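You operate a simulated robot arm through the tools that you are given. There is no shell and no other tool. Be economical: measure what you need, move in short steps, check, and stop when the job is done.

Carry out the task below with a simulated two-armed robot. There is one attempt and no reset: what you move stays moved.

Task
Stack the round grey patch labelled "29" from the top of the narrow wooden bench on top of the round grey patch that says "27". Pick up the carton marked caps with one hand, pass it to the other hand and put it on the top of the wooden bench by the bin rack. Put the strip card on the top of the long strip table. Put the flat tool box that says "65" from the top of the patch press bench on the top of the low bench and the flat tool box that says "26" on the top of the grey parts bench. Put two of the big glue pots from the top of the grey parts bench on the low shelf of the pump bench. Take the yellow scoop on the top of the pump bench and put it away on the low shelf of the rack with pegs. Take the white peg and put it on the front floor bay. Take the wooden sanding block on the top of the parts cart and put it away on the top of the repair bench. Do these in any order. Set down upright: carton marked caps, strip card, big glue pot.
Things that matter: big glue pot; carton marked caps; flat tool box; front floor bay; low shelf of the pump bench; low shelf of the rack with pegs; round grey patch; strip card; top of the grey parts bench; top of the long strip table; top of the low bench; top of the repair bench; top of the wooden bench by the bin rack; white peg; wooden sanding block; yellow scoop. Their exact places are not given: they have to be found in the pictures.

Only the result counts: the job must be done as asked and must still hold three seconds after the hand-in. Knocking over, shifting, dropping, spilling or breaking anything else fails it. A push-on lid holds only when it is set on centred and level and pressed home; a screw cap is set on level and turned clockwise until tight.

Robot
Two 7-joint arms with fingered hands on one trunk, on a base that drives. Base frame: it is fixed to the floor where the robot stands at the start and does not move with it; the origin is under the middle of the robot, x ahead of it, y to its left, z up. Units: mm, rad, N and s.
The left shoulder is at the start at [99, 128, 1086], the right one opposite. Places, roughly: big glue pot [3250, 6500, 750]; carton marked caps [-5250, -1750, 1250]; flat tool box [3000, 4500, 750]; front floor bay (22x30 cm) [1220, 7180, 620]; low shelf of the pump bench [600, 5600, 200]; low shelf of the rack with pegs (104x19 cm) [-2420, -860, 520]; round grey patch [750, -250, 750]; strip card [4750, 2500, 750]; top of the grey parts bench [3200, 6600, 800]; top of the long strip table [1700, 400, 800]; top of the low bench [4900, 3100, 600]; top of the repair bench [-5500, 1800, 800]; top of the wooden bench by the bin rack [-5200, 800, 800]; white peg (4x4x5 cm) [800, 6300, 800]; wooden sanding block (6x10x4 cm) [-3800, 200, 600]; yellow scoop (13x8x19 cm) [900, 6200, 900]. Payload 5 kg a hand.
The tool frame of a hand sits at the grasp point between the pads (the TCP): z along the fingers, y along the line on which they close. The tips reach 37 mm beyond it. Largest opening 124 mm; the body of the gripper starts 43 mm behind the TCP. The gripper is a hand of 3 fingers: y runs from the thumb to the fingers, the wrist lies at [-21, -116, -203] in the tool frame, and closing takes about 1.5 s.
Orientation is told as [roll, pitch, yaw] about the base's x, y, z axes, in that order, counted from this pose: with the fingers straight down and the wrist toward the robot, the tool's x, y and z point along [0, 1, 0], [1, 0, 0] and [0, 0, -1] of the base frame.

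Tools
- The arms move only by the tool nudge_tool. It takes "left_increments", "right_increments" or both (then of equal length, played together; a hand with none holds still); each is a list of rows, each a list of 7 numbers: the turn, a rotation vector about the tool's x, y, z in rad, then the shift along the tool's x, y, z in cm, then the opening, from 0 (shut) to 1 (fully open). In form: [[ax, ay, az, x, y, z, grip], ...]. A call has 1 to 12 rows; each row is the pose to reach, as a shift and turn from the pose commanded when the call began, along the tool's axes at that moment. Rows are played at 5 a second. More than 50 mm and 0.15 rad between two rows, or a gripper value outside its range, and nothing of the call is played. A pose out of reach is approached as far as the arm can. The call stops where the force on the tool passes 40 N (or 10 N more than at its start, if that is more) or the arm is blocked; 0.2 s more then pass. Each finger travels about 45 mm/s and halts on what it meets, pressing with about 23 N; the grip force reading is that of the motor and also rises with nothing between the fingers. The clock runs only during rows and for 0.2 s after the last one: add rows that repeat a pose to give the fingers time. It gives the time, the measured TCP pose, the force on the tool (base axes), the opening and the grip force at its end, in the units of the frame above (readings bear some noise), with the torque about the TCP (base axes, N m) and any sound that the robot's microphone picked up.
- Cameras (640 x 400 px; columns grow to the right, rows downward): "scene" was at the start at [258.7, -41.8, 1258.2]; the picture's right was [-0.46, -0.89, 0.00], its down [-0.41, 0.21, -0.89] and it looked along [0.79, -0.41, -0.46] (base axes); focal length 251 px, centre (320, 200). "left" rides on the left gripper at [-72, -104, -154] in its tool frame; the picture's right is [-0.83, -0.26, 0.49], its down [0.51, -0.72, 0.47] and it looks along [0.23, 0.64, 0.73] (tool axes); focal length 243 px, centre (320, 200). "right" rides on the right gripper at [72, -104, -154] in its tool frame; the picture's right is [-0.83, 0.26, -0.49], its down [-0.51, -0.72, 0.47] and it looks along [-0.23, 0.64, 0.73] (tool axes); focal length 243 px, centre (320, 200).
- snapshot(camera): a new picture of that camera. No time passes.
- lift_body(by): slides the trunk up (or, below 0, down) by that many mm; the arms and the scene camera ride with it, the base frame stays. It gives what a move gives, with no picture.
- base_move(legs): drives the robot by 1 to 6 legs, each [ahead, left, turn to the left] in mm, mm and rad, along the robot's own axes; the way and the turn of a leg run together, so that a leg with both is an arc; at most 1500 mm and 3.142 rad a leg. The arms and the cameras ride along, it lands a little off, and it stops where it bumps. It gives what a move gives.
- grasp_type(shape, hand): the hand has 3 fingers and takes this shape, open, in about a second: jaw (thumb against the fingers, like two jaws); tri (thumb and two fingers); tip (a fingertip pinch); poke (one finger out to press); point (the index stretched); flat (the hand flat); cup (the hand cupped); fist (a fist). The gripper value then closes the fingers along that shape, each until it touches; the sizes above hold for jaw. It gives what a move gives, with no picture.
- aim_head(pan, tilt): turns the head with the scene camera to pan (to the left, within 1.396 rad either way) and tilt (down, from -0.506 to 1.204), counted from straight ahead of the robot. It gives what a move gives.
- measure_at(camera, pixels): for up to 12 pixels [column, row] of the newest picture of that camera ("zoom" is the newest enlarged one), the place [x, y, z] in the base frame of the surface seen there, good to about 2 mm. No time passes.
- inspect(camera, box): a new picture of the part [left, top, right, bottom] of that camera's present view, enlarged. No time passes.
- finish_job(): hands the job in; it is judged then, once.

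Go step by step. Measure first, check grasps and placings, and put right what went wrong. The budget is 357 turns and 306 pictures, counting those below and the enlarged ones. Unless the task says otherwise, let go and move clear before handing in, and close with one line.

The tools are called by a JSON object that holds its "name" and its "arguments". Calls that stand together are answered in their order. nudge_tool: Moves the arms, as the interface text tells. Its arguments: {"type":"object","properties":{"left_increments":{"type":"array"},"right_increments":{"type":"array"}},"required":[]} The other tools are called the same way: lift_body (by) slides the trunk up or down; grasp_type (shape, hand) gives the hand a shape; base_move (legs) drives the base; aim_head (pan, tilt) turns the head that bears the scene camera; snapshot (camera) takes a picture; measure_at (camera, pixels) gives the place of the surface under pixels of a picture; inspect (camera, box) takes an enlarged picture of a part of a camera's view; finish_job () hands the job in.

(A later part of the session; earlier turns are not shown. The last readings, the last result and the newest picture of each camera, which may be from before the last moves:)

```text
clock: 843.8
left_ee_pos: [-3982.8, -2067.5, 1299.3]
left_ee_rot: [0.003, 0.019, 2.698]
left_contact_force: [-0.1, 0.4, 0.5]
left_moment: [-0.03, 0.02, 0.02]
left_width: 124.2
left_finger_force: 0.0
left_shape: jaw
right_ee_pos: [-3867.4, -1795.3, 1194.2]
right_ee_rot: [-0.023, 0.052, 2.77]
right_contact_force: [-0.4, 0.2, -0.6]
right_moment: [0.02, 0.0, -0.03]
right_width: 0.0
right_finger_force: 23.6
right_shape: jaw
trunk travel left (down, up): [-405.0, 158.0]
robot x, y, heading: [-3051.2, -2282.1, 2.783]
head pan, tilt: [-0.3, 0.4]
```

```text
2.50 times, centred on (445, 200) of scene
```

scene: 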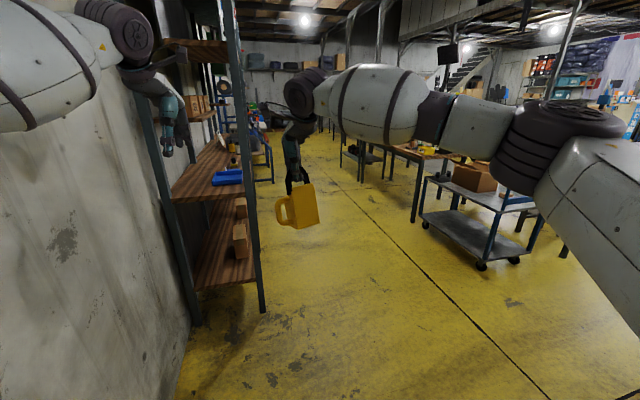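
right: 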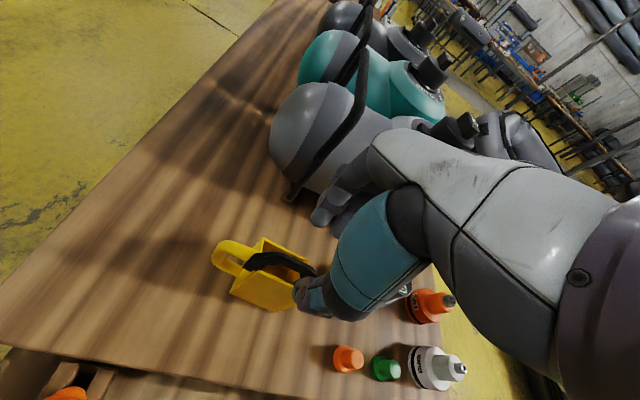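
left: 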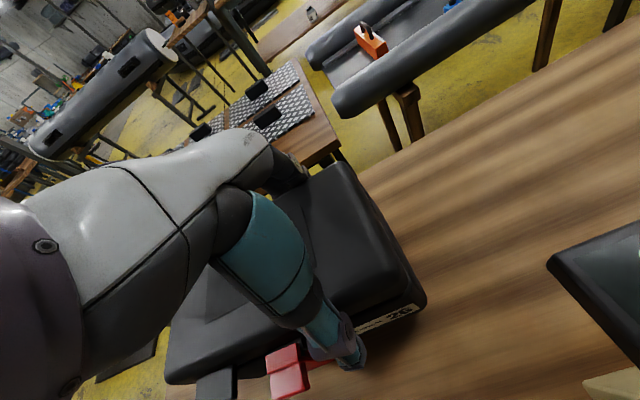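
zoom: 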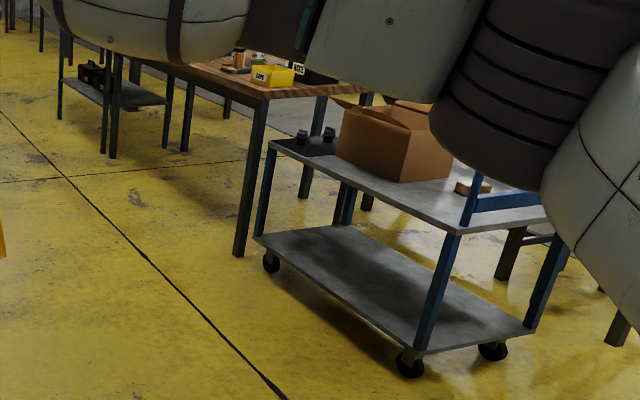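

{"name": "base_move", "arguments": {"legs": [[648, -592, 0]]}}

{"name": "nudge_tool", "arguments": {"left_increments": [[0, 0, 0, 1, -4, 0, 1], [0, 0, 0, 2, -8, 0, 1], [0, 0, 0, 3, -12, 0, 1], [0, 0, 0, 4, -16, 0, 1], [0, 0, 0, 5, -20, 0, 1], [0, 0, 0, 6, -24, 0, 1], [0, 0, 0, 7, -28, 0, 1]], "right_increments": [[0, 0, 0, -0.5, -4, 0, 0], [0, 0, 0, -1, -8, 0, 0], [0, 0, 0, -1.5, -12, 0, 0], [0, 0, 0, -2, -16, 0, 0], [0, 0, 0, -2.5, -20, 0, 0], [0, 0, 0, -3, -22, 0, 0], [0, 0, 0, -3, -24, 0, 0]]}}

{"name": "base_move", "arguments": {"legs": [[0, 0, -3.095]]}}

{"name": "aim_head", "arguments": {"pan": 0, "tilt": 0.5}}

{"name": "snapshot", "arguments": {"camera": "scene"}}

```text
clock: 849.6
left_ee_pos: [-4366.8, -1255.1, 1299.0]
left_ee_rot: [0.003, 0.018, 2.678]
left_contact_force: [-0.5, -0.3, 0.2]
left_moment: [0.02, -0.02, -0.01]
left_width: 123.9
left_finger_force: 0.1
left_shape: jaw
right_ee_pos: [-4244.5, -986.5, 1196.5]
right_ee_rot: [-0.025, 0.051, 2.749]
right_contact_force: [-0.7, -0.2, -0.9]
right_moment: [0.02, 0.02, 0.05]
right_width: 0.1
right_finger_force: 22.5
right_shape: jaw
trunk travel left (down, up): [-405.0, 158.0]
robot x, y, heading: [-3442.4, -1488.8, 2.759]
head pan, tilt: [-0.3, 0.4]
```

```text
clock: 851.2
left_ee_pos: [-4147.3, -1447.1, 1302.4]
left_ee_rot: [0.0, 0.014, 2.676]
left_contact_force: [0.6, -1.0, 0.1]
left_moment: [0.0, 0.0, -0.03]
left_width: 123.8
left_finger_force: 0.0
left_shape: jaw
right_ee_pos: [-4010.6, -1051.2, 1208.3]
right_ee_rot: [-0.026, 0.049, 2.75]
right_contact_force: [1.1, -0.6, -1.2]
right_moment: [0.02, 0.02, -0.02]
right_width: 0.2
right_finger_force: 23.2
right_shape: jaw
trunk travel left (down, up): [-405.0, 158.0]
robot x, y, heading: [-3443.0, -1486.5, 2.762]
head pan, tilt: [-0.3, 0.4]
```

```text
clock: 857.6
left_ee_pos: [-2749.7, -1290.9, 1297.9]
left_ee_rot: [-0.008, 0.018, -0.146]
left_contact_force: [0.3, 2.3, -0.5]
left_moment: [-0.14, 0.01, -0.03]
left_width: 124.1
left_finger_force: 0.2
left_shape: jaw
right_ee_pos: [-2760.9, -1700.0, 1205.1]
right_ee_rot: [-0.039, 0.054, -0.045]
right_contact_force: [0.6, 1.8, -0.5]
right_moment: [-0.18, 0.03, 0.01]
right_width: 0.0
right_finger_force: 23.1
right_shape: jaw
trunk travel left (down, up): [-405.0, 158.0]
robot x, y, heading: [-3440.9, -1485.6, -0.062]
head pan, tilt: [-0.3, 0.4]
stopped in leg 1: the force on the tool passed its limit at 285 N (the readings are from after the stop); the commanded pose is now the measured one
```

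```text
clock: 858.5
left_ee_pos: [-2749.9, -1304.8, 1301.6]
left_ee_rot: [0.002, 0.018, -0.149]
left_contact_force: [0.0, -0.4, -0.6]
left_moment: [0.04, -0.02, 0.0]
left_width: 124.0
left_finger_force: 0.2
left_shape: jaw
right_ee_pos: [-2762.9, -1710.9, 1205.8]
right_ee_rot: [-0.028, 0.05, -0.049]
right_contact_force: [-0.1, 0.3, -1.2]
right_moment: [0.04, -0.01, 0.02]
right_width: 0.0
right_finger_force: 23.3
right_shape: jaw
trunk travel left (down, up): [-405.0, 158.0]
robot x, y, heading: [-3434.9, -1480.5, -0.064]
head pan, tilt: [0.0, 0.499]
```

```text
84 pictures are left
```

scene: 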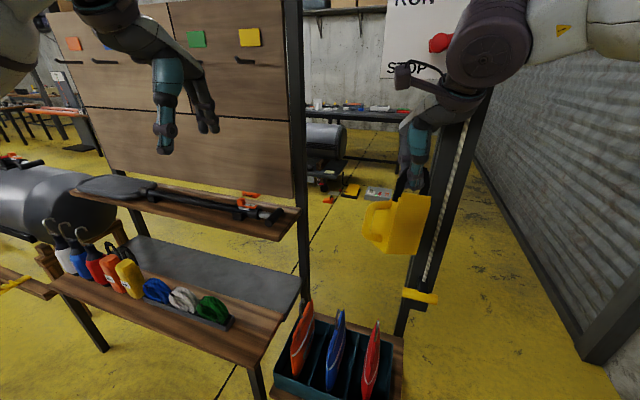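

From the west the low shelf is open above, with its right end free near (255,335). I'll back off from the pole and measure.

{"name": "measure_at", "arguments": {"camera": "scene", "pixels": [[255, 335], [230, 345], [280, 320], [262, 360], [225, 320], [285, 305], [240, 310], [200, 330], [205, 205], [285, 225], [432, 297], [440, 230]]}}

{"name": "base_move", "arguments": {"legs": [[-200, 0, 0]]}}

```text
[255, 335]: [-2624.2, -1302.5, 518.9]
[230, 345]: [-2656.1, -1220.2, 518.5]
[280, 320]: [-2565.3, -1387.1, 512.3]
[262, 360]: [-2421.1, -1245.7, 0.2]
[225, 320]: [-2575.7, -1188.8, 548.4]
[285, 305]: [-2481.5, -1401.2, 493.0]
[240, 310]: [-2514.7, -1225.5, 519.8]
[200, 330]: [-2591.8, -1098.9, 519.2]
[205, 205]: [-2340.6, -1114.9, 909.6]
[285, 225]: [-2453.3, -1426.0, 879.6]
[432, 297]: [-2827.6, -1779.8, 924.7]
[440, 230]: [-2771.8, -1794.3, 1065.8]
```

```text
clock: 860.0
left_ee_pos: [-2942.8, -1292.5, 1298.3]
left_ee_rot: [0.001, 0.022, -0.149]
left_contact_force: [0.7, 0.3, 0.0]
left_moment: [-0.02, 0.03, -0.03]
left_width: 123.8
left_finger_force: 0.0
left_shape: jaw
right_ee_pos: [-2957.2, -1697.8, 1202.7]
right_ee_rot: [-0.03, 0.058, -0.049]
right_contact_force: [0.4, -0.1, -1.2]
right_moment: [0.02, -0.02, 0.0]
right_width: 0.2
right_finger_force: 23.0
right_shape: jaw
trunk travel left (down, up): [-405.0, 158.0]
robot x, y, heading: [-3635.5, -1472.6, -0.065]
head pan, tilt: [0.0, 0.499]
```

{"name": "base_move", "arguments": {"legs": [[0, 588, 0], [0, 0, -0.247], [325, 82, 0]]}}

{"name": "lift_body", "arguments": {"by": -220}}

{"name": "snapshot", "arguments": {"camera": "scene"}}

```text
clock: 868.5
left_ee_pos: [-2538.4, -888.4, 1302.7]
left_ee_rot: [0.002, 0.018, -0.391]
left_contact_force: [-0.9, 0.2, -0.2]
left_moment: [0.02, -0.06, 0.01]
left_width: 124.0
left_finger_force: 0.1
left_shape: jaw
right_ee_pos: [-2648.0, -1280.5, 1205.4]
right_ee_rot: [-0.029, 0.052, -0.288]
right_contact_force: [-0.3, 0.3, -1.4]
right_moment: [0.0, 0.0, -0.02]
right_width: 0.0
right_finger_force: 23.1
right_shape: jaw
trunk travel left (down, up): [-405.0, 158.0]
robot x, y, heading: [-3248.2, -901.4, -0.308]
head pan, tilt: [0.0, 0.499]
```

```text
clock: 870.8
left_ee_pos: [-2538.0, -888.9, 1081.9]
left_ee_rot: [0.002, 0.016, -0.391]
left_contact_force: [-0.4, -1.2, 0.5]
left_moment: [0.03, -0.01, 0.0]
left_width: 123.8
left_finger_force: 0.1
left_shape: jaw
right_ee_pos: [-2646.7, -1279.4, 985.3]
right_ee_rot: [-0.027, 0.053, -0.289]
right_contact_force: [-0.4, -0.4, -1.3]
right_moment: [-0.02, 0.01, -0.01]
right_width: 0.0
right_finger_force: 22.8
right_shape: jaw
trunk travel left (down, up): [-185.0, 378.0]
robot x, y, heading: [-3251.6, -900.8, -0.309]
head pan, tilt: [0.0, 0.499]
```

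```text
83 pictures are left
```

scene: 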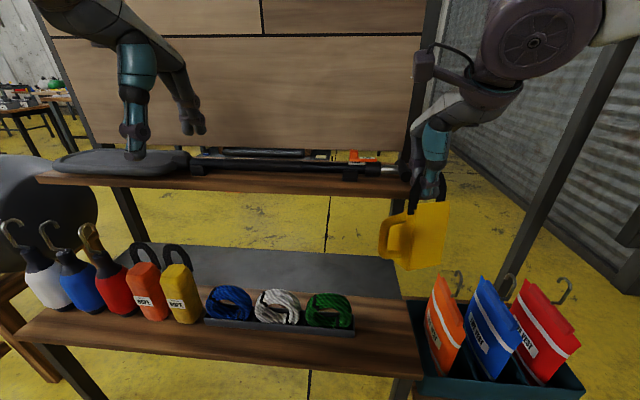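

{"name": "nudge_tool", "arguments": {"right_increments": [[-0.026, 0.013, 0.02, 0, 2.6, 0, 0], [-0.053, 0.027, 0.02, 0, 5.2, 0, 0], [-0.053, 0.027, 0.02, 0, 5.2, 4.5, 0], [-0.053, 0.027, 0.02, 0, 5.2, 9, 0], [-0.053, 0.027, 0.02, 0, 5.2, 13.5, 0], [-0.053, 0.027, 0.02, 0, 5.2, 18, 0], [-0.053, 0.027, 0.02, 0, 5.2, 22.5, 0], [-0.053, 0.027, 0.02, 0, 5.2, 25, 0], [-0.053, 0.027, 0.02, 0, 5.2, 25, 0]]}}

{"name": "aim_head", "arguments": {"pan": -0.2, "tilt": 0.75}}

{"name": "snapshot", "arguments": {"camera": "scene"}}

```text
clock: 872.8
left_ee_pos: [-2536.9, -888.4, 1080.6]
left_ee_rot: [0.003, 0.018, -0.389]
left_contact_force: [0.4, 0.6, 0.7]
left_moment: [-0.02, 0.02, -0.02]
left_width: 124.0
left_finger_force: 0.0
left_shape: jaw
right_ee_pos: [-2610.6, -1298.5, 734.8]
right_ee_rot: [-0.002, -0.001, -0.308]
right_contact_force: [-0.6, -0.2, -1.6]
right_moment: [0.01, 0.0, -0.02]
right_width: 0.1
right_finger_force: 23.0
right_shape: jaw
trunk travel left (down, up): [-185.0, 378.0]
robot x, y, heading: [-3246.4, -899.0, -0.309]
head pan, tilt: [0.0, 0.499]
```

```text
clock: 873.6
left_ee_pos: [-2536.3, -889.3, 1081.1]
left_ee_rot: [0.003, 0.019, -0.39]
left_contact_force: [-0.2, -0.3, -0.2]
left_moment: [0.0, 0.01, 0.01]
left_width: 123.9
left_finger_force: 0.0
left_shape: jaw
right_ee_pos: [-2609.9, -1300.1, 733.3]
right_ee_rot: [-0.002, 0.001, -0.309]
right_contact_force: [-0.3, -0.9, -1.9]
right_moment: [-0.01, -0.01, -0.03]
right_width: 0.0
right_finger_force: 22.5
right_shape: jaw
trunk travel left (down, up): [-185.0, 378.0]
robot x, y, heading: [-3247.2, -897.1, -0.308]
head pan, tilt: [-0.201, 0.75]
```

```text
82 pictures are left
```

scene: 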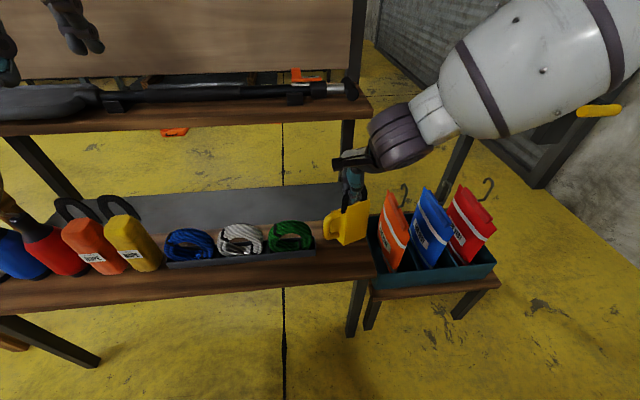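

{"name": "inspect", "arguments": {"camera": "scene", "box": [290, 170, 420, 300]}}

{"name": "measure_at", "arguments": {"camera": "scene", "pixels": [[350, 235], [330, 235], [362, 225], [345, 258], [365, 262], [325, 262], [370, 245], [345, 210], [338, 240]]}}

```text
3.08 times, centred on (355, 235) of scene
```

zoom: 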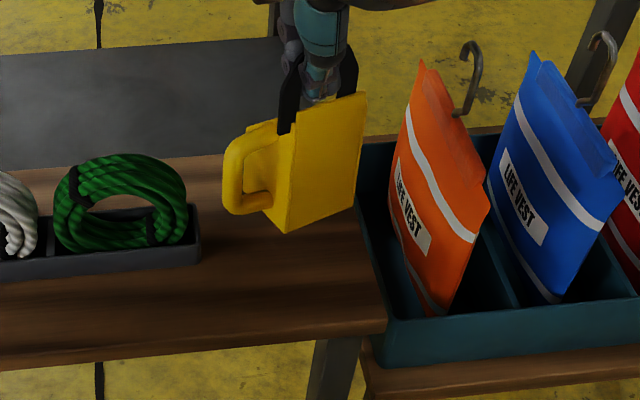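

```text
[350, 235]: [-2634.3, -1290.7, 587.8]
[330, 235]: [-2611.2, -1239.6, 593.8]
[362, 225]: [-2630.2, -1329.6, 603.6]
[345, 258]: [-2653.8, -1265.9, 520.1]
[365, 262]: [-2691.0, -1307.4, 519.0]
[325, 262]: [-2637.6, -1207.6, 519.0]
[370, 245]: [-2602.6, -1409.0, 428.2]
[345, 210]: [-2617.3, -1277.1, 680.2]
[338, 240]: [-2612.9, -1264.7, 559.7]
```

It's well over the free shelf end. I'll lower to contact and release.

{"name": "nudge_tool", "arguments": {"right_increments": [[0, 0, 0, 0, 0, 1.5, 0], [0, 0, 0, 0, 0, 2.5, 0], [0, 0, 0, 0, 0, 3, 0], [0, 0, 0, 0, 0, 3.3, 0], [0, 0, 0, 0, 0, 3.6, 0]]}}

{"name": "inspect", "arguments": {"camera": "scene", "box": [290, 170, 420, 300]}}

```text
clock: 874.8
left_ee_pos: [-2537.0, -888.5, 1081.7]
left_ee_rot: [0.001, 0.017, -0.389]
left_contact_force: [-0.5, -0.9, -0.7]
left_moment: [0.01, -0.04, 0.01]
left_width: 123.7
left_finger_force: 0.0
left_shape: jaw
right_ee_pos: [-2612.1, -1297.8, 696.8]
right_ee_rot: [-0.003, -0.001, -0.309]
right_contact_force: [-0.5, 1.7, 6.7]
right_moment: [-0.15, -0.14, 0.01]
right_width: 0.0
right_finger_force: 23.5
right_shape: jaw
trunk travel left (down, up): [-185.0, 378.0]
robot x, y, heading: [-3247.2, -899.8, -0.308]
head pan, tilt: [-0.201, 0.75]
```

```text
3.08 times, centred on (355, 235) of scene
```

zoom: 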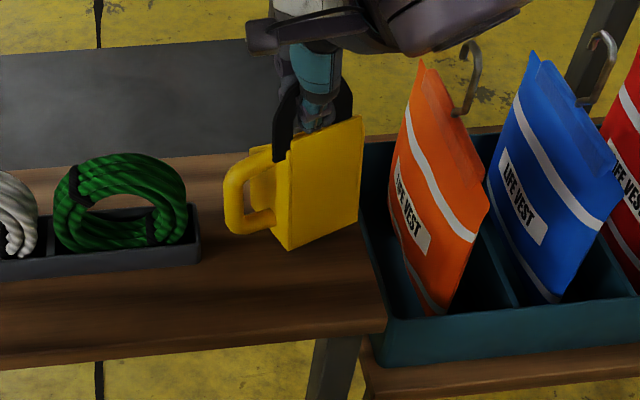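

Contact was made. I'll open gently and rise straight up.

{"name": "nudge_tool", "arguments": {"right_increments": [[0, 0, 0, 0, 0, 0, 0.1], [0, 0, 0, 0, 0, 0, 0.25], [0, 0, 0, 0, 0, 0, 0.4], [0, 0, 0, 0, 0, 0, 0.4], [0, 0, 0, 0, 0, -3, 0.4], [0, 0, 0, 0, 0, -7, 0.4], [0, 0, 0, 0, 0, -11.5, 0.4], [0, 0, 0, 0, 0, -16, 0.4], [0, 0, 0, 0, 0, -20.5, 0.4], [0, 0, 0, 0, -3, -24, 0.4], [0, 0, 0, 0, -7, -26, 0.4]]}}

{"name": "snapshot", "arguments": {"camera": "scene"}}

```text
clock: 877.2
left_ee_pos: [-2537.6, -887.5, 1082.0]
left_ee_rot: [0.001, 0.019, -0.39]
left_contact_force: [-0.1, -0.6, -0.1]
left_moment: [-0.01, -0.02, -0.01]
left_width: 124.2
left_finger_force: 0.0
left_shape: jaw
right_ee_pos: [-2680.5, -1273.7, 956.6]
right_ee_rot: [-0.005, -0.002, -0.308]
right_contact_force: [-1.0, -0.2, 0.4]
right_moment: [-0.03, -0.01, 0.0]
right_width: 49.4
right_finger_force: 0.1
right_shape: jaw
trunk travel left (down, up): [-185.0, 378.0]
robot x, y, heading: [-3249.6, -898.7, -0.304]
head pan, tilt: [-0.201, 0.75]
```

```text
79 pictures are left
```

scene: 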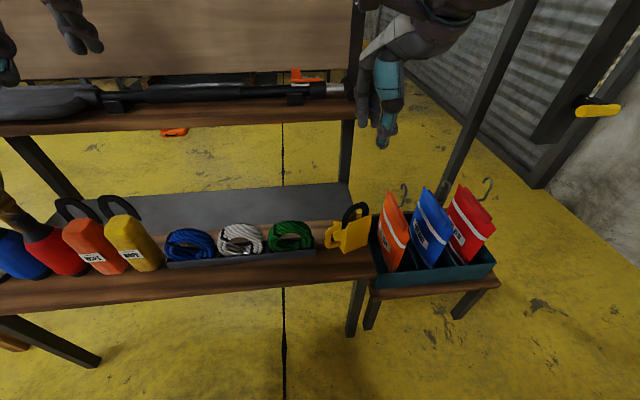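

The scoop is on the rack's low shelf. Next is the sanding block on the parts cart, so I'll back off and turn to face it.

{"name": "base_move", "arguments": {"legs": [[-300, 0, 0], [0, 0, 2.3]]}}

{"name": "lift_body", "arguments": {"by": 100}}

{"name": "aim_head", "arguments": {"pan": 0, "tilt": 0.6}}

{"name": "snapshot", "arguments": {"camera": "scene"}}

```text
clock: 884.7
left_ee_pos: [-4030.9, -298.3, 1081.0]
left_ee_rot: [0.002, 0.019, 1.938]
left_contact_force: [-0.3, -0.1, -0.8]
left_moment: [-0.01, 0.02, 0.03]
left_width: 123.8
left_finger_force: 0.0
left_shape: jaw
right_ee_pos: [-3652.7, -135.6, 955.6]
right_ee_rot: [-0.004, -0.001, 2.018]
right_contact_force: [0.0, -0.3, -0.4]
right_moment: [0.0, -0.02, 0.02]
right_width: 49.7
right_finger_force: 0.0
right_shape: jaw
trunk travel left (down, up): [-185.0, 378.0]
robot x, y, heading: [-3534.3, -812.6, 2.021]
head pan, tilt: [-0.201, 0.75]
```

```text
clock: 886.1
left_ee_pos: [-4030.5, -297.8, 1179.5]
left_ee_rot: [0.002, 0.02, 1.936]
left_contact_force: [-0.6, -0.4, -1.2]
left_moment: [-0.01, 0.03, -0.03]
left_width: 123.9
left_finger_force: 0.0
left_shape: jaw
right_ee_pos: [-3653.7, -135.3, 1053.6]
right_ee_rot: [-0.003, 0.002, 2.02]
right_contact_force: [0.2, 0.3, 0.3]
right_moment: [0.01, -0.03, -0.05]
right_width: 49.4
right_finger_force: 0.1
right_shape: jaw
trunk travel left (down, up): [-285.0, 278.0]
robot x, y, heading: [-3534.9, -809.2, 2.02]
head pan, tilt: [-0.201, 0.75]
```

```text
clock: 886.8
left_ee_pos: [-4031.8, -297.5, 1180.3]
left_ee_rot: [0.002, 0.018, 1.938]
left_contact_force: [-0.8, -0.9, -0.5]
left_moment: [0.02, -0.04, -0.01]
left_width: 124.0
left_finger_force: 0.2
left_shape: jaw
right_ee_pos: [-3652.1, -135.8, 1054.0]
right_ee_rot: [-0.005, 0.001, 2.019]
right_contact_force: [0.7, 0.8, 0.2]
right_moment: [-0.03, 0.02, 0.0]
right_width: 49.1
right_finger_force: 0.0
right_shape: jaw
trunk travel left (down, up): [-285.0, 278.0]
robot x, y, heading: [-3534.4, -810.1, 2.026]
head pan, tilt: [0.0, 0.6]
```

```text
78 pictures are left
```

scene: 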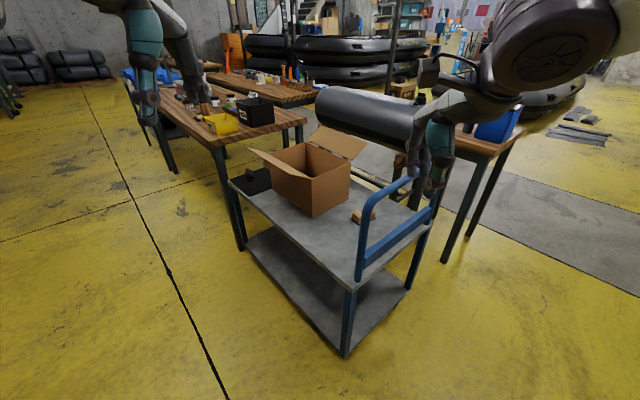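

{"name": "inspect", "arguments": {"camera": "scene", "box": [300, 160, 440, 290]}}

{"name": "measure_at", "arguments": {"camera": "scene", "pixels": [[362, 213], [352, 214], [372, 213], [358, 222], [366, 220], [348, 175], [345, 235], [410, 185], [362, 262], [430, 215], [318, 210], [385, 240]]}}

```text
3.08 times, centred on (370, 225) of scene
```

zoom: 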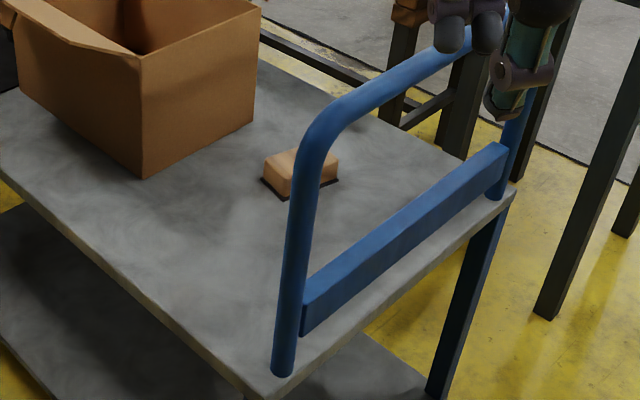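

```text
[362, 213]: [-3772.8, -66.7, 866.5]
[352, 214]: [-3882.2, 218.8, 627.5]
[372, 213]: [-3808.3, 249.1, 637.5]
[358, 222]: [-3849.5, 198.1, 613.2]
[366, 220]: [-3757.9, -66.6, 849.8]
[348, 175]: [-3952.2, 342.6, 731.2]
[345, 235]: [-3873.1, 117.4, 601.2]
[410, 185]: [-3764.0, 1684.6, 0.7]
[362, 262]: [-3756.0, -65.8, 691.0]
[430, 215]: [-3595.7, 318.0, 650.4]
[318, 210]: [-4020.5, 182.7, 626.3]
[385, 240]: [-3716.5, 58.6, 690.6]
```

{"name": "base_move", "arguments": {"legs": [[400, 581, 0], [0, 0, -0.867], [0, 0, 0]]}}

{"name": "snapshot", "arguments": {"camera": "scene"}}

{"name": "snapshot", "arguments": {"camera": "right"}}

```text
clock: 895.0
left_ee_pos: [-4182.4, 2.8, 1180.4]
left_ee_rot: [0.0, 0.02, 1.083]
left_contact_force: [-0.1, -0.3, -0.7]
left_moment: [0.0, 0.02, 0.0]
left_width: 124.0
left_finger_force: 0.1
left_shape: jaw
right_ee_pos: [-3811.1, -174.9, 1055.2]
right_ee_rot: [-0.004, 0.0, 1.164]
right_contact_force: [0.7, -0.7, -0.5]
right_moment: [-0.02, 0.03, -0.01]
right_width: 49.5
right_finger_force: 0.1
right_shape: jaw
trunk travel left (down, up): [-285.0, 278.0]
robot x, y, heading: [-4235.6, -707.2, 1.164]
head pan, tilt: [0.0, 0.6]
```

```text
76 pictures are left
```

scene: 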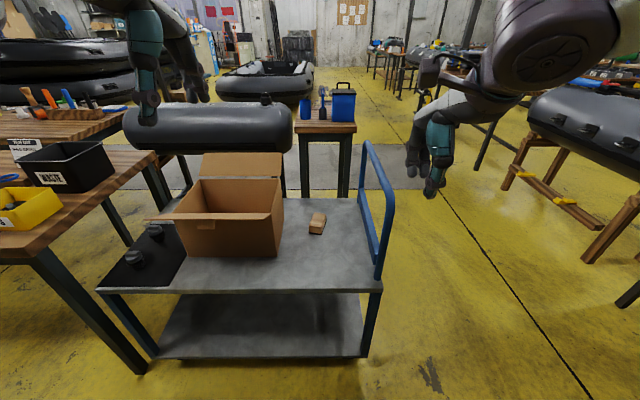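

```text
75 pictures are left
```

right: 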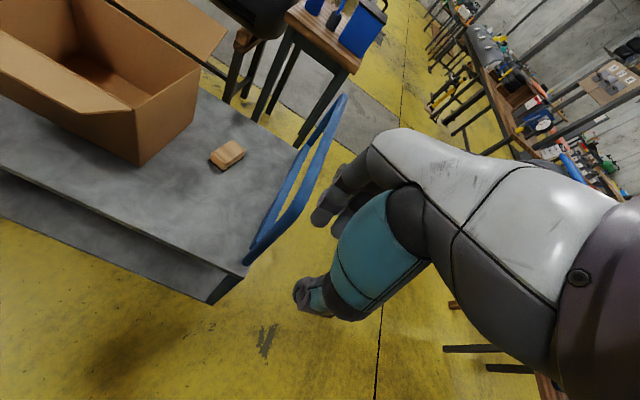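

{"name": "inspect", "arguments": {"camera": "scene", "box": [280, 190, 360, 250]}}

{"name": "measure_at", "arguments": {"camera": "zoom", "pixels": [[265, 180], [360, 185], [330, 290], [235, 280], [295, 230], [240, 340], [320, 345], [350, 255]]}}

```text
6.67 times, centred on (320, 220) of scene
```

zoom: 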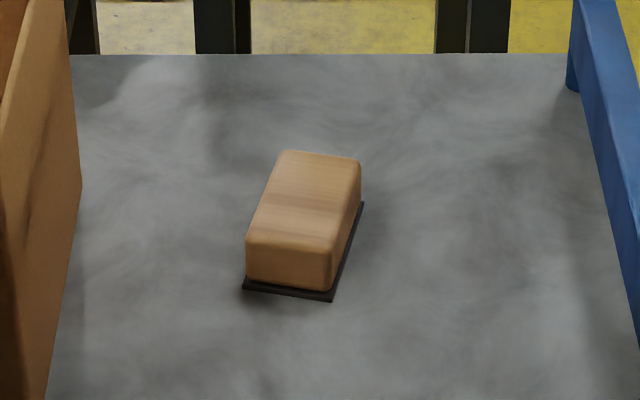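

```text
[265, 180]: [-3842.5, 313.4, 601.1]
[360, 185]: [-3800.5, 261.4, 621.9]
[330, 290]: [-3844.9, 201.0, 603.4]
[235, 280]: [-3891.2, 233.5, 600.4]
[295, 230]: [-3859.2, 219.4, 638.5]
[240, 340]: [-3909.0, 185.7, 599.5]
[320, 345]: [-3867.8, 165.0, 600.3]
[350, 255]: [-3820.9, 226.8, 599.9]
```

The block's centre is near (-3836,253), its long axis about 0.95 rad, top 641. I'll shift the base a little and bring the right hand over it.

{"name": "base_move", "arguments": {"legs": [[140, 140, 0]]}}

{"name": "nudge_tool", "arguments": {"right_increments": [[0, 0, 0.04, 0.7, 3.4, 0, 1], [0, 0, 0.08, 1.4, 6.8, 0, 1], [0, 0, 0.12, 2.1, 10.2, 0, 1], [0, 0, 0.16, 2.8, 13.6, 2, 1], [0, 0, 0.2, 3.5, 17, 5, 1], [0, 0, 0.214, 4.2, 20.4, 8, 1], [0, 0, 0.214, 5.2, 24.3, 11, 1], [0, 0, 0.214, 5.2, 24.3, 15.5, 1], [0, 0, 0.214, 5.2, 24.3, 20, 1], [0, 0, 0.214, 5.2, 24.3, 24.5, 1], [0, 0, 0.214, 5.2, 24.3, 29, 1], [0, 0, 0.214, 5.2, 24.3, 29, 1]]}}

{"name": "snapshot", "arguments": {"camera": "right"}}

{"name": "snapshot", "arguments": {"camera": "scene"}}

```text
clock: 896.9
left_ee_pos: [-4257.2, 181.4, 1180.7]
left_ee_rot: [0.001, 0.017, 1.08]
left_contact_force: [-0.4, 0.9, -0.1]
left_moment: [0.01, -0.01, 0.01]
left_width: 124.1
left_finger_force: 0.0
left_shape: jaw
right_ee_pos: [-3887.4, 2.4, 1056.5]
right_ee_rot: [-0.001, -0.001, 1.162]
right_contact_force: [-0.5, -0.5, 0.4]
right_moment: [-0.01, -0.04, 0.03]
right_width: 49.4
right_finger_force: 0.1
right_shape: jaw
trunk travel left (down, up): [-285.0, 278.0]
robot x, y, heading: [-4317.3, -527.5, 1.16]
head pan, tilt: [0.0, 0.6]
```

```text
refused: row 7 steps farther than a row can; nothing moved
```

```text
73 pictures are left
```

right: 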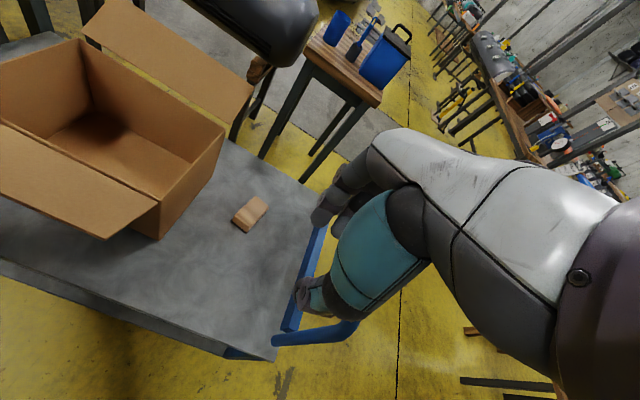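

```text
72 pictures are left
```

scene: 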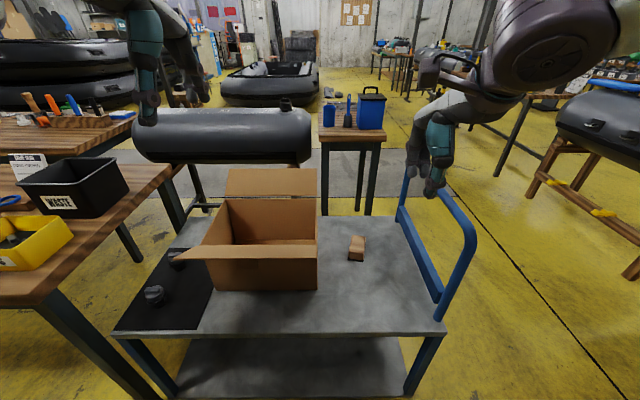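

{"name": "nudge_tool", "arguments": {"right_increments": [[0, 0, 0.04, 0.8, 4, 0, 1], [0, 0, 0.08, 1.6, 8, 0, 1], [0, 0, 0.12, 2.4, 12, 0, 1], [0, 0, 0.16, 3.2, 16, 1.5, 1], [0, 0, 0.2, 4.1, 20, 3, 1], [0, 0, 0.214, 5.2, 24.2, 5, 1], [0, 0, 0.214, 5.3, 25, 9.5, 1], [0, 0, 0.214, 5.3, 25, 14, 1], [0, 0, 0.214, 5.3, 25, 18.5, 1], [0, 0, 0.214, 5.3, 25, 23, 1], [0, 0, 0.214, 5.3, 25, 27.5, 1], [0, 0, 0.214, 5.3, 25, 30, 1]]}}

{"name": "snapshot", "arguments": {"camera": "right"}}

```text
clock: 899.5
left_ee_pos: [-4258.1, 181.9, 1180.7]
left_ee_rot: [0.001, 0.021, 1.082]
left_contact_force: [-0.7, 0.2, 0.7]
left_moment: [0.0, 0.04, -0.01]
left_width: 123.9
left_finger_force: 0.0
left_shape: jaw
right_ee_pos: [-3834.0, 255.7, 752.9]
right_ee_rot: [-0.001, -0.001, 0.949]
right_contact_force: [0.5, -0.2, 0.5]
right_moment: [-0.02, 0.0, 0.02]
right_width: 123.9
right_finger_force: 0.1
right_shape: jaw
trunk travel left (down, up): [-285.0, 278.0]
robot x, y, heading: [-4319.0, -526.5, 1.168]
head pan, tilt: [0.0, 0.6]
```

```text
71 pictures are left
```

right: 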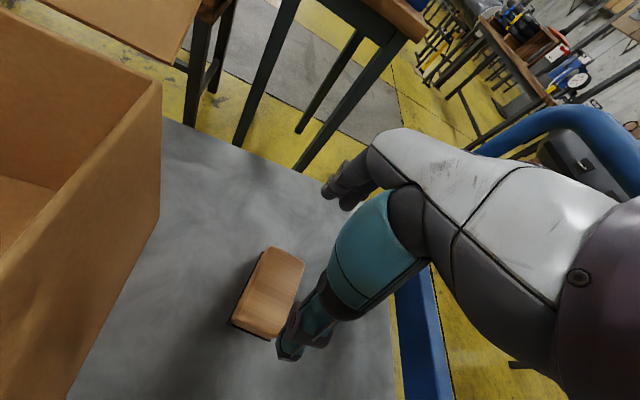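

{"name": "measure_at", "arguments": {"camera": "right", "pixels": [[268, 285], [263, 252], [300, 265], [270, 335], [238, 315], [270, 262]]}}

```text
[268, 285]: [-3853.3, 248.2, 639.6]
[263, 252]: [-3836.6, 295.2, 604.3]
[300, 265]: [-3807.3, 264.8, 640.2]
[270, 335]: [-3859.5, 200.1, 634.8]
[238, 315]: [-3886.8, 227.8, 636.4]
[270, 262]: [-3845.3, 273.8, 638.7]
```

{"name": "nudge_tool", "arguments": {"right_increments": [[0, 0, 0.05, 0.55, -1.6, 0, 1], [0, 0, 0.05, 0.55, -1.6, 4, 1], [0, 0, 0.05, 0.55, -1.6, 8, 1], [0, 0, 0.05, 0.55, -1.6, 10, 1], [0, 0, 0.05, 0.55, -1.6, 10, 0.8], [0, 0, 0.05, 0.55, -1.6, 10, 0.5], [0, 0, 0.05, 0.55, -1.6, 10, 0.2], [0, 0, 0.05, 0.55, -1.6, 10, 0], [0, 0, 0.05, 0.55, -1.6, 10, 0], [0, 0, 0.05, 0.55, -1.6, 7, 0], [0, 0, 0.05, 0.55, -1.6, 3, 0]]}}

{"name": "snapshot", "arguments": {"camera": "right"}}

```text
clock: 901.9
left_ee_pos: [-4244.2, 181.6, 1179.6]
left_ee_rot: [0.005, 0.02, 1.073]
left_contact_force: [0.5, 0.3, -0.2]
left_moment: [0.01, 0.08, 0.04]
left_width: 124.3
left_finger_force: 0.0
left_shape: jaw
right_ee_pos: [-3837.8, 242.5, 720.3]
right_ee_rot: [-0.003, 0.007, 0.885]
right_contact_force: [0.8, -1.0, 0.1]
right_moment: [0.06, 0.05, 0.03]
right_width: 0.2
right_finger_force: 0.1
right_shape: jaw
right hand out of reach, approached as far as the arm can: row 3, 4, 5, 6, 7, 8, 9
trunk travel left (down, up): [-285.0, 278.0]
robot x, y, heading: [-4315.0, -528.9, 1.157]
head pan, tilt: [0.0, 0.6]
```

```text
70 pictures are left
```

right: 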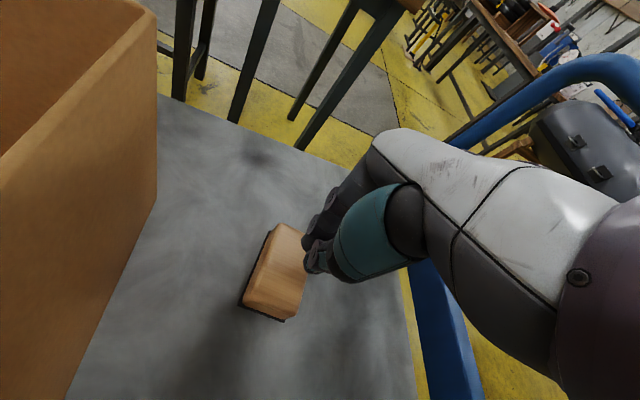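

The descent was out of reach with the trunk this high. I'll reopen, lower the trunk 150 mm with the hand held up, then descend.

{"name": "nudge_tool", "arguments": {"right_increments": [[0, 0, 0, 0, 0, -4, 0.5], [0, 0, 0, 0, 0, -8, 1], [0, 0, 0, 0, 0, -12, 1], [0, 0, 0, 0, 0, -15, 1]]}}

{"name": "lift_body", "arguments": {"by": -150}}

{"name": "snapshot", "arguments": {"camera": "right"}}

{"name": "measure_at", "arguments": {"camera": "right", "pixels": [[300, 265], [270, 300], [320, 200]]}}

```text
clock: 902.9
left_ee_pos: [-4258.5, 182.3, 1182.3]
left_ee_rot: [0.002, 0.016, 1.081]
left_contact_force: [0.5, -0.6, 0.2]
left_moment: [0.0, 0.0, 0.02]
left_width: 124.1
left_finger_force: 0.0
left_shape: jaw
right_ee_pos: [-3850.4, 242.4, 876.5]
right_ee_rot: [-0.003, 0.0, 0.901]
right_contact_force: [0.3, 0.1, -0.1]
right_moment: [0.01, 0.01, 0.0]
right_width: 72.6
right_finger_force: 0.0
right_shape: jaw
trunk travel left (down, up): [-285.0, 278.0]
robot x, y, heading: [-4319.5, -530.3, 1.165]
head pan, tilt: [0.0, 0.6]
```

```text
clock: 904.6
left_ee_pos: [-4258.4, 180.4, 1032.9]
left_ee_rot: [0.003, 0.016, 1.081]
left_contact_force: [0.0, -0.5, 0.0]
left_moment: [0.01, 0.04, -0.01]
left_width: 124.2
left_finger_force: 0.0
left_shape: jaw
right_ee_pos: [-3850.3, 244.1, 725.8]
right_ee_rot: [-0.001, -0.001, 0.899]
right_contact_force: [0.5, -0.3, -0.1]
right_moment: [0.01, -0.03, 0.02]
right_width: 123.7
right_finger_force: 0.1
right_shape: jaw
trunk travel left (down, up): [-135.0, 428.0]
robot x, y, heading: [-4319.9, -528.5, 1.163]
head pan, tilt: [0.0, 0.6]
```

```text
69 pictures are left
```

right: 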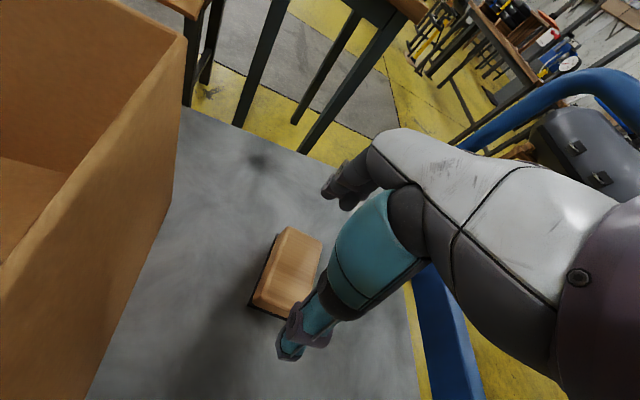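

```text
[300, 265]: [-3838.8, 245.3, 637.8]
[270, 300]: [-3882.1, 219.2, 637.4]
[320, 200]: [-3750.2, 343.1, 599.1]
```

{"name": "nudge_tool", "arguments": {"right_increments": [[0, 0, 0, 0, 0, 4, 1], [0, 0, 0, 0, 0, 7.5, 1], [0, 0, 0, 0, 0, 7.5, 0.8], [0, 0, 0, 0, 0, 7.5, 0.5], [0, 0, 0, 0, 0, 7.5, 0.2], [0, 0, 0, 0, 0, 7.5, 0], [0, 0, 0, 0, 0, 7.5, 0], [0, 0, 0, 0, 0, 7.5, 0], [0, 0, 0, 0, 0, 4, 0], [0, 0, 0, 0, 0, 0, 0], [0, 0, 0, 0, 0, -4.5, 0], [0, 0, 0, 0, 0, -9, 0]]}}

{"name": "snapshot", "arguments": {"camera": "right"}}

```text
clock: 907.2
left_ee_pos: [-4258.3, 180.9, 1031.7]
left_ee_rot: [0.002, 0.015, 1.08]
left_contact_force: [0.3, 0.2, 0.4]
left_moment: [0.03, 0.02, -0.01]
left_width: 123.8
left_finger_force: 0.0
left_shape: jaw
right_ee_pos: [-3849.9, 238.4, 815.1]
right_ee_rot: [-0.001, 0.002, 0.897]
right_contact_force: [-0.2, -0.4, -1.0]
right_moment: [0.02, 0.0, 0.01]
right_width: 83.9
right_finger_force: 23.1
right_shape: jaw
trunk travel left (down, up): [-135.0, 428.0]
robot x, y, heading: [-4317.4, -530.4, 1.164]
head pan, tilt: [0.0, 0.6]
```

```text
68 pictures are left
```

right: 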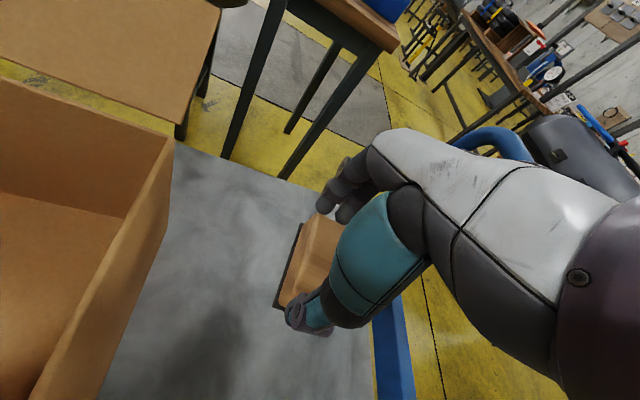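

The block is held. I'll raise it and move west for a view of the benches.

{"name": "nudge_tool", "arguments": {"right_increments": [[0, 0, 0, 0, 0, -4.5, 0], [0, 0, 0, 0, 0, -9, 0], [0, 0, 0, 0, 0, -13.5, 0], [0, 0, 0, 0, -4, -15, 0], [0, 0, 0, 0, -8, -16, 0], [0, 0, 0, 0, -12, -17, 0], [0, 0, 0, 0, -16, -18, 0], [0, 0, 0, 0, -20, -18, 0]]}}

{"name": "lift_body", "arguments": {"by": 200}}

{"name": "base_move", "arguments": {"legs": [[-295, 507, 0]]}}

{"name": "aim_head", "arguments": {"pan": 0.5, "tilt": 0.45}}

{"name": "snapshot", "arguments": {"camera": "scene"}}

```text
clock: 909.0
left_ee_pos: [-4258.5, 182.0, 1031.0]
left_ee_rot: [0.002, 0.017, 1.081]
left_contact_force: [-0.2, -0.6, 0.9]
left_moment: [0.01, -0.01, 0.02]
left_width: 124.1
left_finger_force: 0.0
left_shape: jaw
right_ee_pos: [-3977.2, 86.2, 995.6]
right_ee_rot: [-0.003, -0.002, 0.9]
right_contact_force: [-0.6, 0.3, -1.6]
right_moment: [0.02, 0.02, 0.03]
right_width: 83.5
right_finger_force: 22.7
right_shape: jaw
trunk travel left (down, up): [-135.0, 428.0]
robot x, y, heading: [-4318.6, -529.5, 1.166]
head pan, tilt: [0.0, 0.6]
```

```text
clock: 911.2
left_ee_pos: [-4257.9, 182.3, 1230.8]
left_ee_rot: [0.002, 0.02, 1.08]
left_contact_force: [0.2, -0.1, -0.8]
left_moment: [-0.04, 0.02, -0.04]
left_width: 123.9
left_finger_force: 0.1
left_shape: jaw
right_ee_pos: [-3976.2, 88.7, 1194.5]
right_ee_rot: [-0.005, 0.0, 0.9]
right_contact_force: [0.1, 0.6, -2.1]
right_moment: [-0.03, 0.04, -0.03]
right_width: 83.6
right_finger_force: 23.0
right_shape: jaw
trunk travel left (down, up): [-335.0, 228.0]
robot x, y, heading: [-4318.6, -526.7, 1.166]
head pan, tilt: [0.0, 0.6]
```

```text
clock: 916.1
left_ee_pos: [-4831.0, 108.5, 1231.9]
left_ee_rot: [0.001, 0.02, 1.084]
left_contact_force: [0.0, -0.6, -0.5]
left_moment: [0.03, -0.01, 0.02]
left_width: 124.0
left_finger_force: 0.0
left_shape: jaw
right_ee_pos: [-4546.7, 15.4, 1195.1]
right_ee_rot: [-0.004, 0.001, 0.9]
right_contact_force: [0.3, 0.3, -0.5]
right_moment: [0.01, -0.01, -0.02]
right_width: 83.4
right_finger_force: 22.9
right_shape: jaw
trunk travel left (down, up): [-335.0, 228.0]
robot x, y, heading: [-4887.7, -598.1, 1.169]
head pan, tilt: [0.0, 0.6]
```

```text
clock: 917.0
left_ee_pos: [-4830.6, 109.4, 1229.5]
left_ee_rot: [0.001, 0.017, 1.084]
left_contact_force: [0.3, 0.1, 0.8]
left_moment: [-0.01, 0.0, 0.02]
left_width: 123.7
left_finger_force: 0.1
left_shape: jaw
right_ee_pos: [-4546.9, 15.3, 1194.6]
right_ee_rot: [-0.005, 0.001, 0.901]
right_contact_force: [-0.1, -0.3, -1.1]
right_moment: [0.0, 0.03, 0.02]
right_width: 83.7
right_finger_force: 23.0
right_shape: jaw
trunk travel left (down, up): [-335.0, 228.0]
robot x, y, heading: [-4885.5, -602.0, 1.169]
head pan, tilt: [0.499, 0.45]
```

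```text
67 pictures are left
```

scene: 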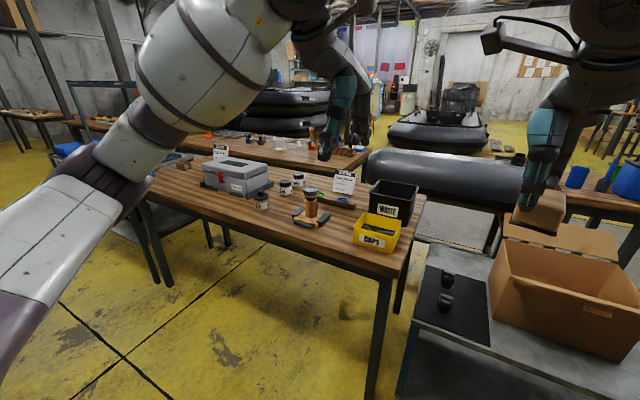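

{"name": "measure_at", "arguments": {"camera": "scene", "pixels": [[388, 272], [425, 205], [150, 195], [300, 245], [345, 205], [260, 215], [240, 145], [350, 160], [200, 140], [310, 165], [300, 155], [270, 235]]}}

{"name": "inspect", "arguments": {"camera": "scene", "box": [130, 110, 450, 290]}}

```text
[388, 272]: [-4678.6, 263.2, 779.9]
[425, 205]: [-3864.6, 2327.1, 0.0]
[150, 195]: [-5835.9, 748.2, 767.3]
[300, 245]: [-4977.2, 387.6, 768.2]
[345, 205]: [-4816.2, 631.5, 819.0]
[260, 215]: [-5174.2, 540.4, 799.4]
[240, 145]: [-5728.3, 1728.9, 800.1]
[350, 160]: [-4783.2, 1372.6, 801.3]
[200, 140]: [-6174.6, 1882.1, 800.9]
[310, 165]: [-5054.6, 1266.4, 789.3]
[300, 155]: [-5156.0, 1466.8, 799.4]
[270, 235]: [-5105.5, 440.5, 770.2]
```

```text
2.00 times, centred on (290, 200) of scene
```

zoom: 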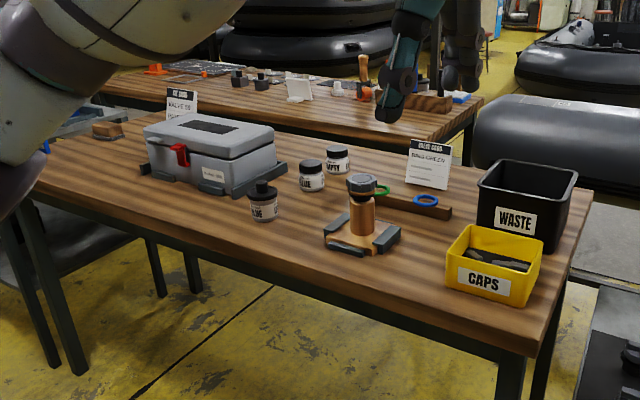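

{"name": "aim_head", "arguments": {"pan": 1.2, "tilt": 0.4}}

{"name": "snapshot", "arguments": {"camera": "scene"}}

```text
clock: 918.1
left_ee_pos: [-4831.0, 110.0, 1230.3]
left_ee_rot: [0.002, 0.016, 1.083]
left_contact_force: [0.1, 0.1, -0.3]
left_moment: [0.03, 0.02, -0.01]
left_width: 124.1
left_finger_force: 0.1
left_shape: jaw
right_ee_pos: [-4547.8, 14.4, 1195.0]
right_ee_rot: [-0.004, -0.001, 0.899]
right_contact_force: [0.6, -0.4, -1.1]
right_moment: [-0.02, 0.01, 0.02]
right_width: 83.6
right_finger_force: 22.7
right_shape: jaw
trunk travel left (down, up): [-335.0, 228.0]
robot x, y, heading: [-4889.3, -602.5, 1.166]
head pan, tilt: [1.201, 0.4]
```

```text
65 pictures are left
```

scene: 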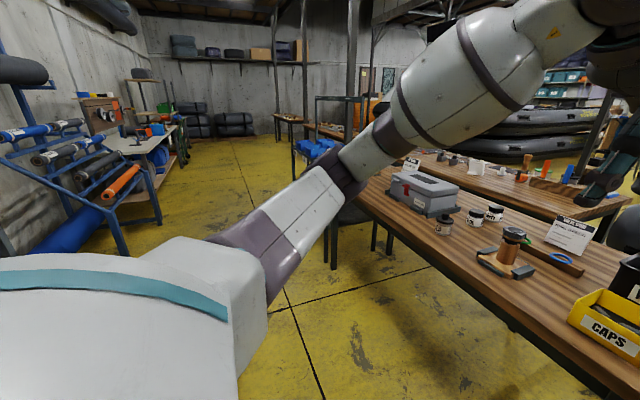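

{"name": "base_move", "arguments": {"legs": [[0, 0, 1.304], [1450, 0, 0], [0, 0, -1.1]]}}

{"name": "aim_head", "arguments": {"pan": -0.2, "tilt": 0.5}}

{"name": "snapshot", "arguments": {"camera": "scene"}}

```text
clock: 931.3
left_ee_pos: [-6145.4, 923.5, 1231.0]
left_ee_rot: [0.001, 0.016, 1.317]
left_contact_force: [-1.0, -0.1, 1.0]
left_moment: [-0.02, -0.04, 0.01]
left_width: 124.0
left_finger_force: 0.1
left_shape: jaw
right_ee_pos: [-5849.1, 898.0, 1195.5]
right_ee_rot: [-0.003, 0.0, 1.135]
right_contact_force: [0.4, 0.0, -0.3]
right_moment: [0.02, 0.02, 0.0]
right_width: 83.3
right_finger_force: 22.9
right_shape: jaw
trunk travel left (down, up): [-335.0, 228.0]
robot x, y, heading: [-6037.0, 220.9, 1.401]
head pan, tilt: [1.201, 0.4]
```

```text
clock: 932.8
left_ee_pos: [-6145.5, 923.9, 1231.6]
left_ee_rot: [0.001, 0.017, 1.315]
left_contact_force: [0.3, -0.4, -0.1]
left_moment: [0.02, -0.01, -0.01]
left_width: 123.7
left_finger_force: 0.0
left_shape: jaw
right_ee_pos: [-5848.6, 898.7, 1194.3]
right_ee_rot: [-0.003, 0.0, 1.134]
right_contact_force: [-0.2, -0.5, -0.8]
right_moment: [0.02, 0.01, -0.04]
right_width: 83.5
right_finger_force: 22.8
right_shape: jaw
trunk travel left (down, up): [-335.0, 228.0]
robot x, y, heading: [-6040.5, 217.4, 1.4]
head pan, tilt: [-0.201, 0.499]
```

```text
64 pictures are left
```

scene: 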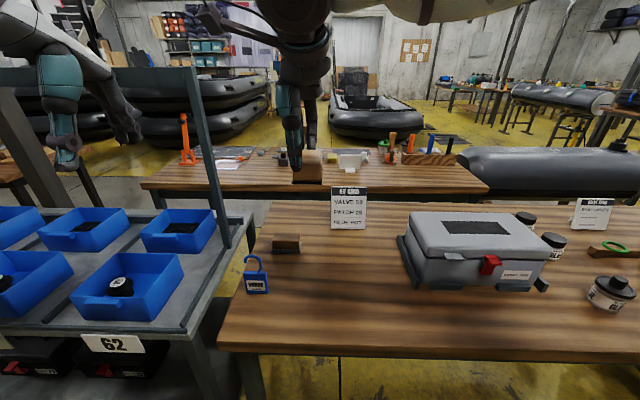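

{"name": "measure_at", "arguments": {"camera": "scene", "pixels": [[150, 187], [230, 175], [400, 178], [480, 190], [250, 260], [270, 330], [340, 300], [225, 345], [215, 210], [195, 340], [175, 160], [290, 245]]}}

```text
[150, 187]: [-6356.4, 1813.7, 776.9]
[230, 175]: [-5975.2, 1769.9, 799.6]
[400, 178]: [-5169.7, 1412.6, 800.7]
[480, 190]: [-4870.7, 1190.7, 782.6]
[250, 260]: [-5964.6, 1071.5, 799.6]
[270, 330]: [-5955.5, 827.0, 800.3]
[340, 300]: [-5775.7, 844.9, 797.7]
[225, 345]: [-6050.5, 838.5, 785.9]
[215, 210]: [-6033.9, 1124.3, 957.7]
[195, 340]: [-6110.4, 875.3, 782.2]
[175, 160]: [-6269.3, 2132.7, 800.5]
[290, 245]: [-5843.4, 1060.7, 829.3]
```

{"name": "aim_head", "arguments": {"pan": 0.9, "tilt": 0.45}}

{"name": "snapshot", "arguments": {"camera": "scene"}}

{"name": "measure_at", "arguments": {"camera": "scene", "pixels": [[320, 300], [250, 260], [400, 300], [200, 300], [300, 220], [450, 330], [260, 200], [350, 240], [150, 260], [100, 320], [280, 180], [380, 200]]}}

```text
clock: 934.1
left_ee_pos: [-6143.8, 923.9, 1232.0]
left_ee_rot: [0.002, 0.019, 1.316]
left_contact_force: [1.1, -0.3, 0.5]
left_moment: [-0.01, 0.02, 0.0]
left_width: 124.2
left_finger_force: 0.1
left_shape: jaw
right_ee_pos: [-5849.3, 897.1, 1194.8]
right_ee_rot: [-0.003, 0.001, 1.134]
right_contact_force: [0.8, -0.1, -2.0]
right_moment: [0.03, 0.01, -0.02]
right_width: 83.2
right_finger_force: 23.5
right_shape: jaw
trunk travel left (down, up): [-335.0, 228.0]
robot x, y, heading: [-6036.7, 218.7, 1.405]
head pan, tilt: [0.901, 0.45]
```

```text
63 pictures are left
```

scene: 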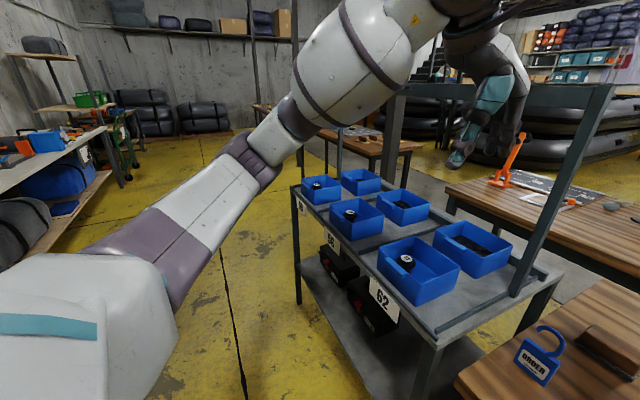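

```text
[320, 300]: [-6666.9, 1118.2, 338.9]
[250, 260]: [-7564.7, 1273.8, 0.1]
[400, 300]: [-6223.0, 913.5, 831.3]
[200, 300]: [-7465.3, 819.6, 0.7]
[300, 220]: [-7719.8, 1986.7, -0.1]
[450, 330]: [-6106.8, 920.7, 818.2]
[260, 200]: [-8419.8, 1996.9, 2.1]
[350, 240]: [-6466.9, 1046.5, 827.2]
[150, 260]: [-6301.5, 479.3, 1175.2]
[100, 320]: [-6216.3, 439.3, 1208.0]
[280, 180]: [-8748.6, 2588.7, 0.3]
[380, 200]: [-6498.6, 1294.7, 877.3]
```

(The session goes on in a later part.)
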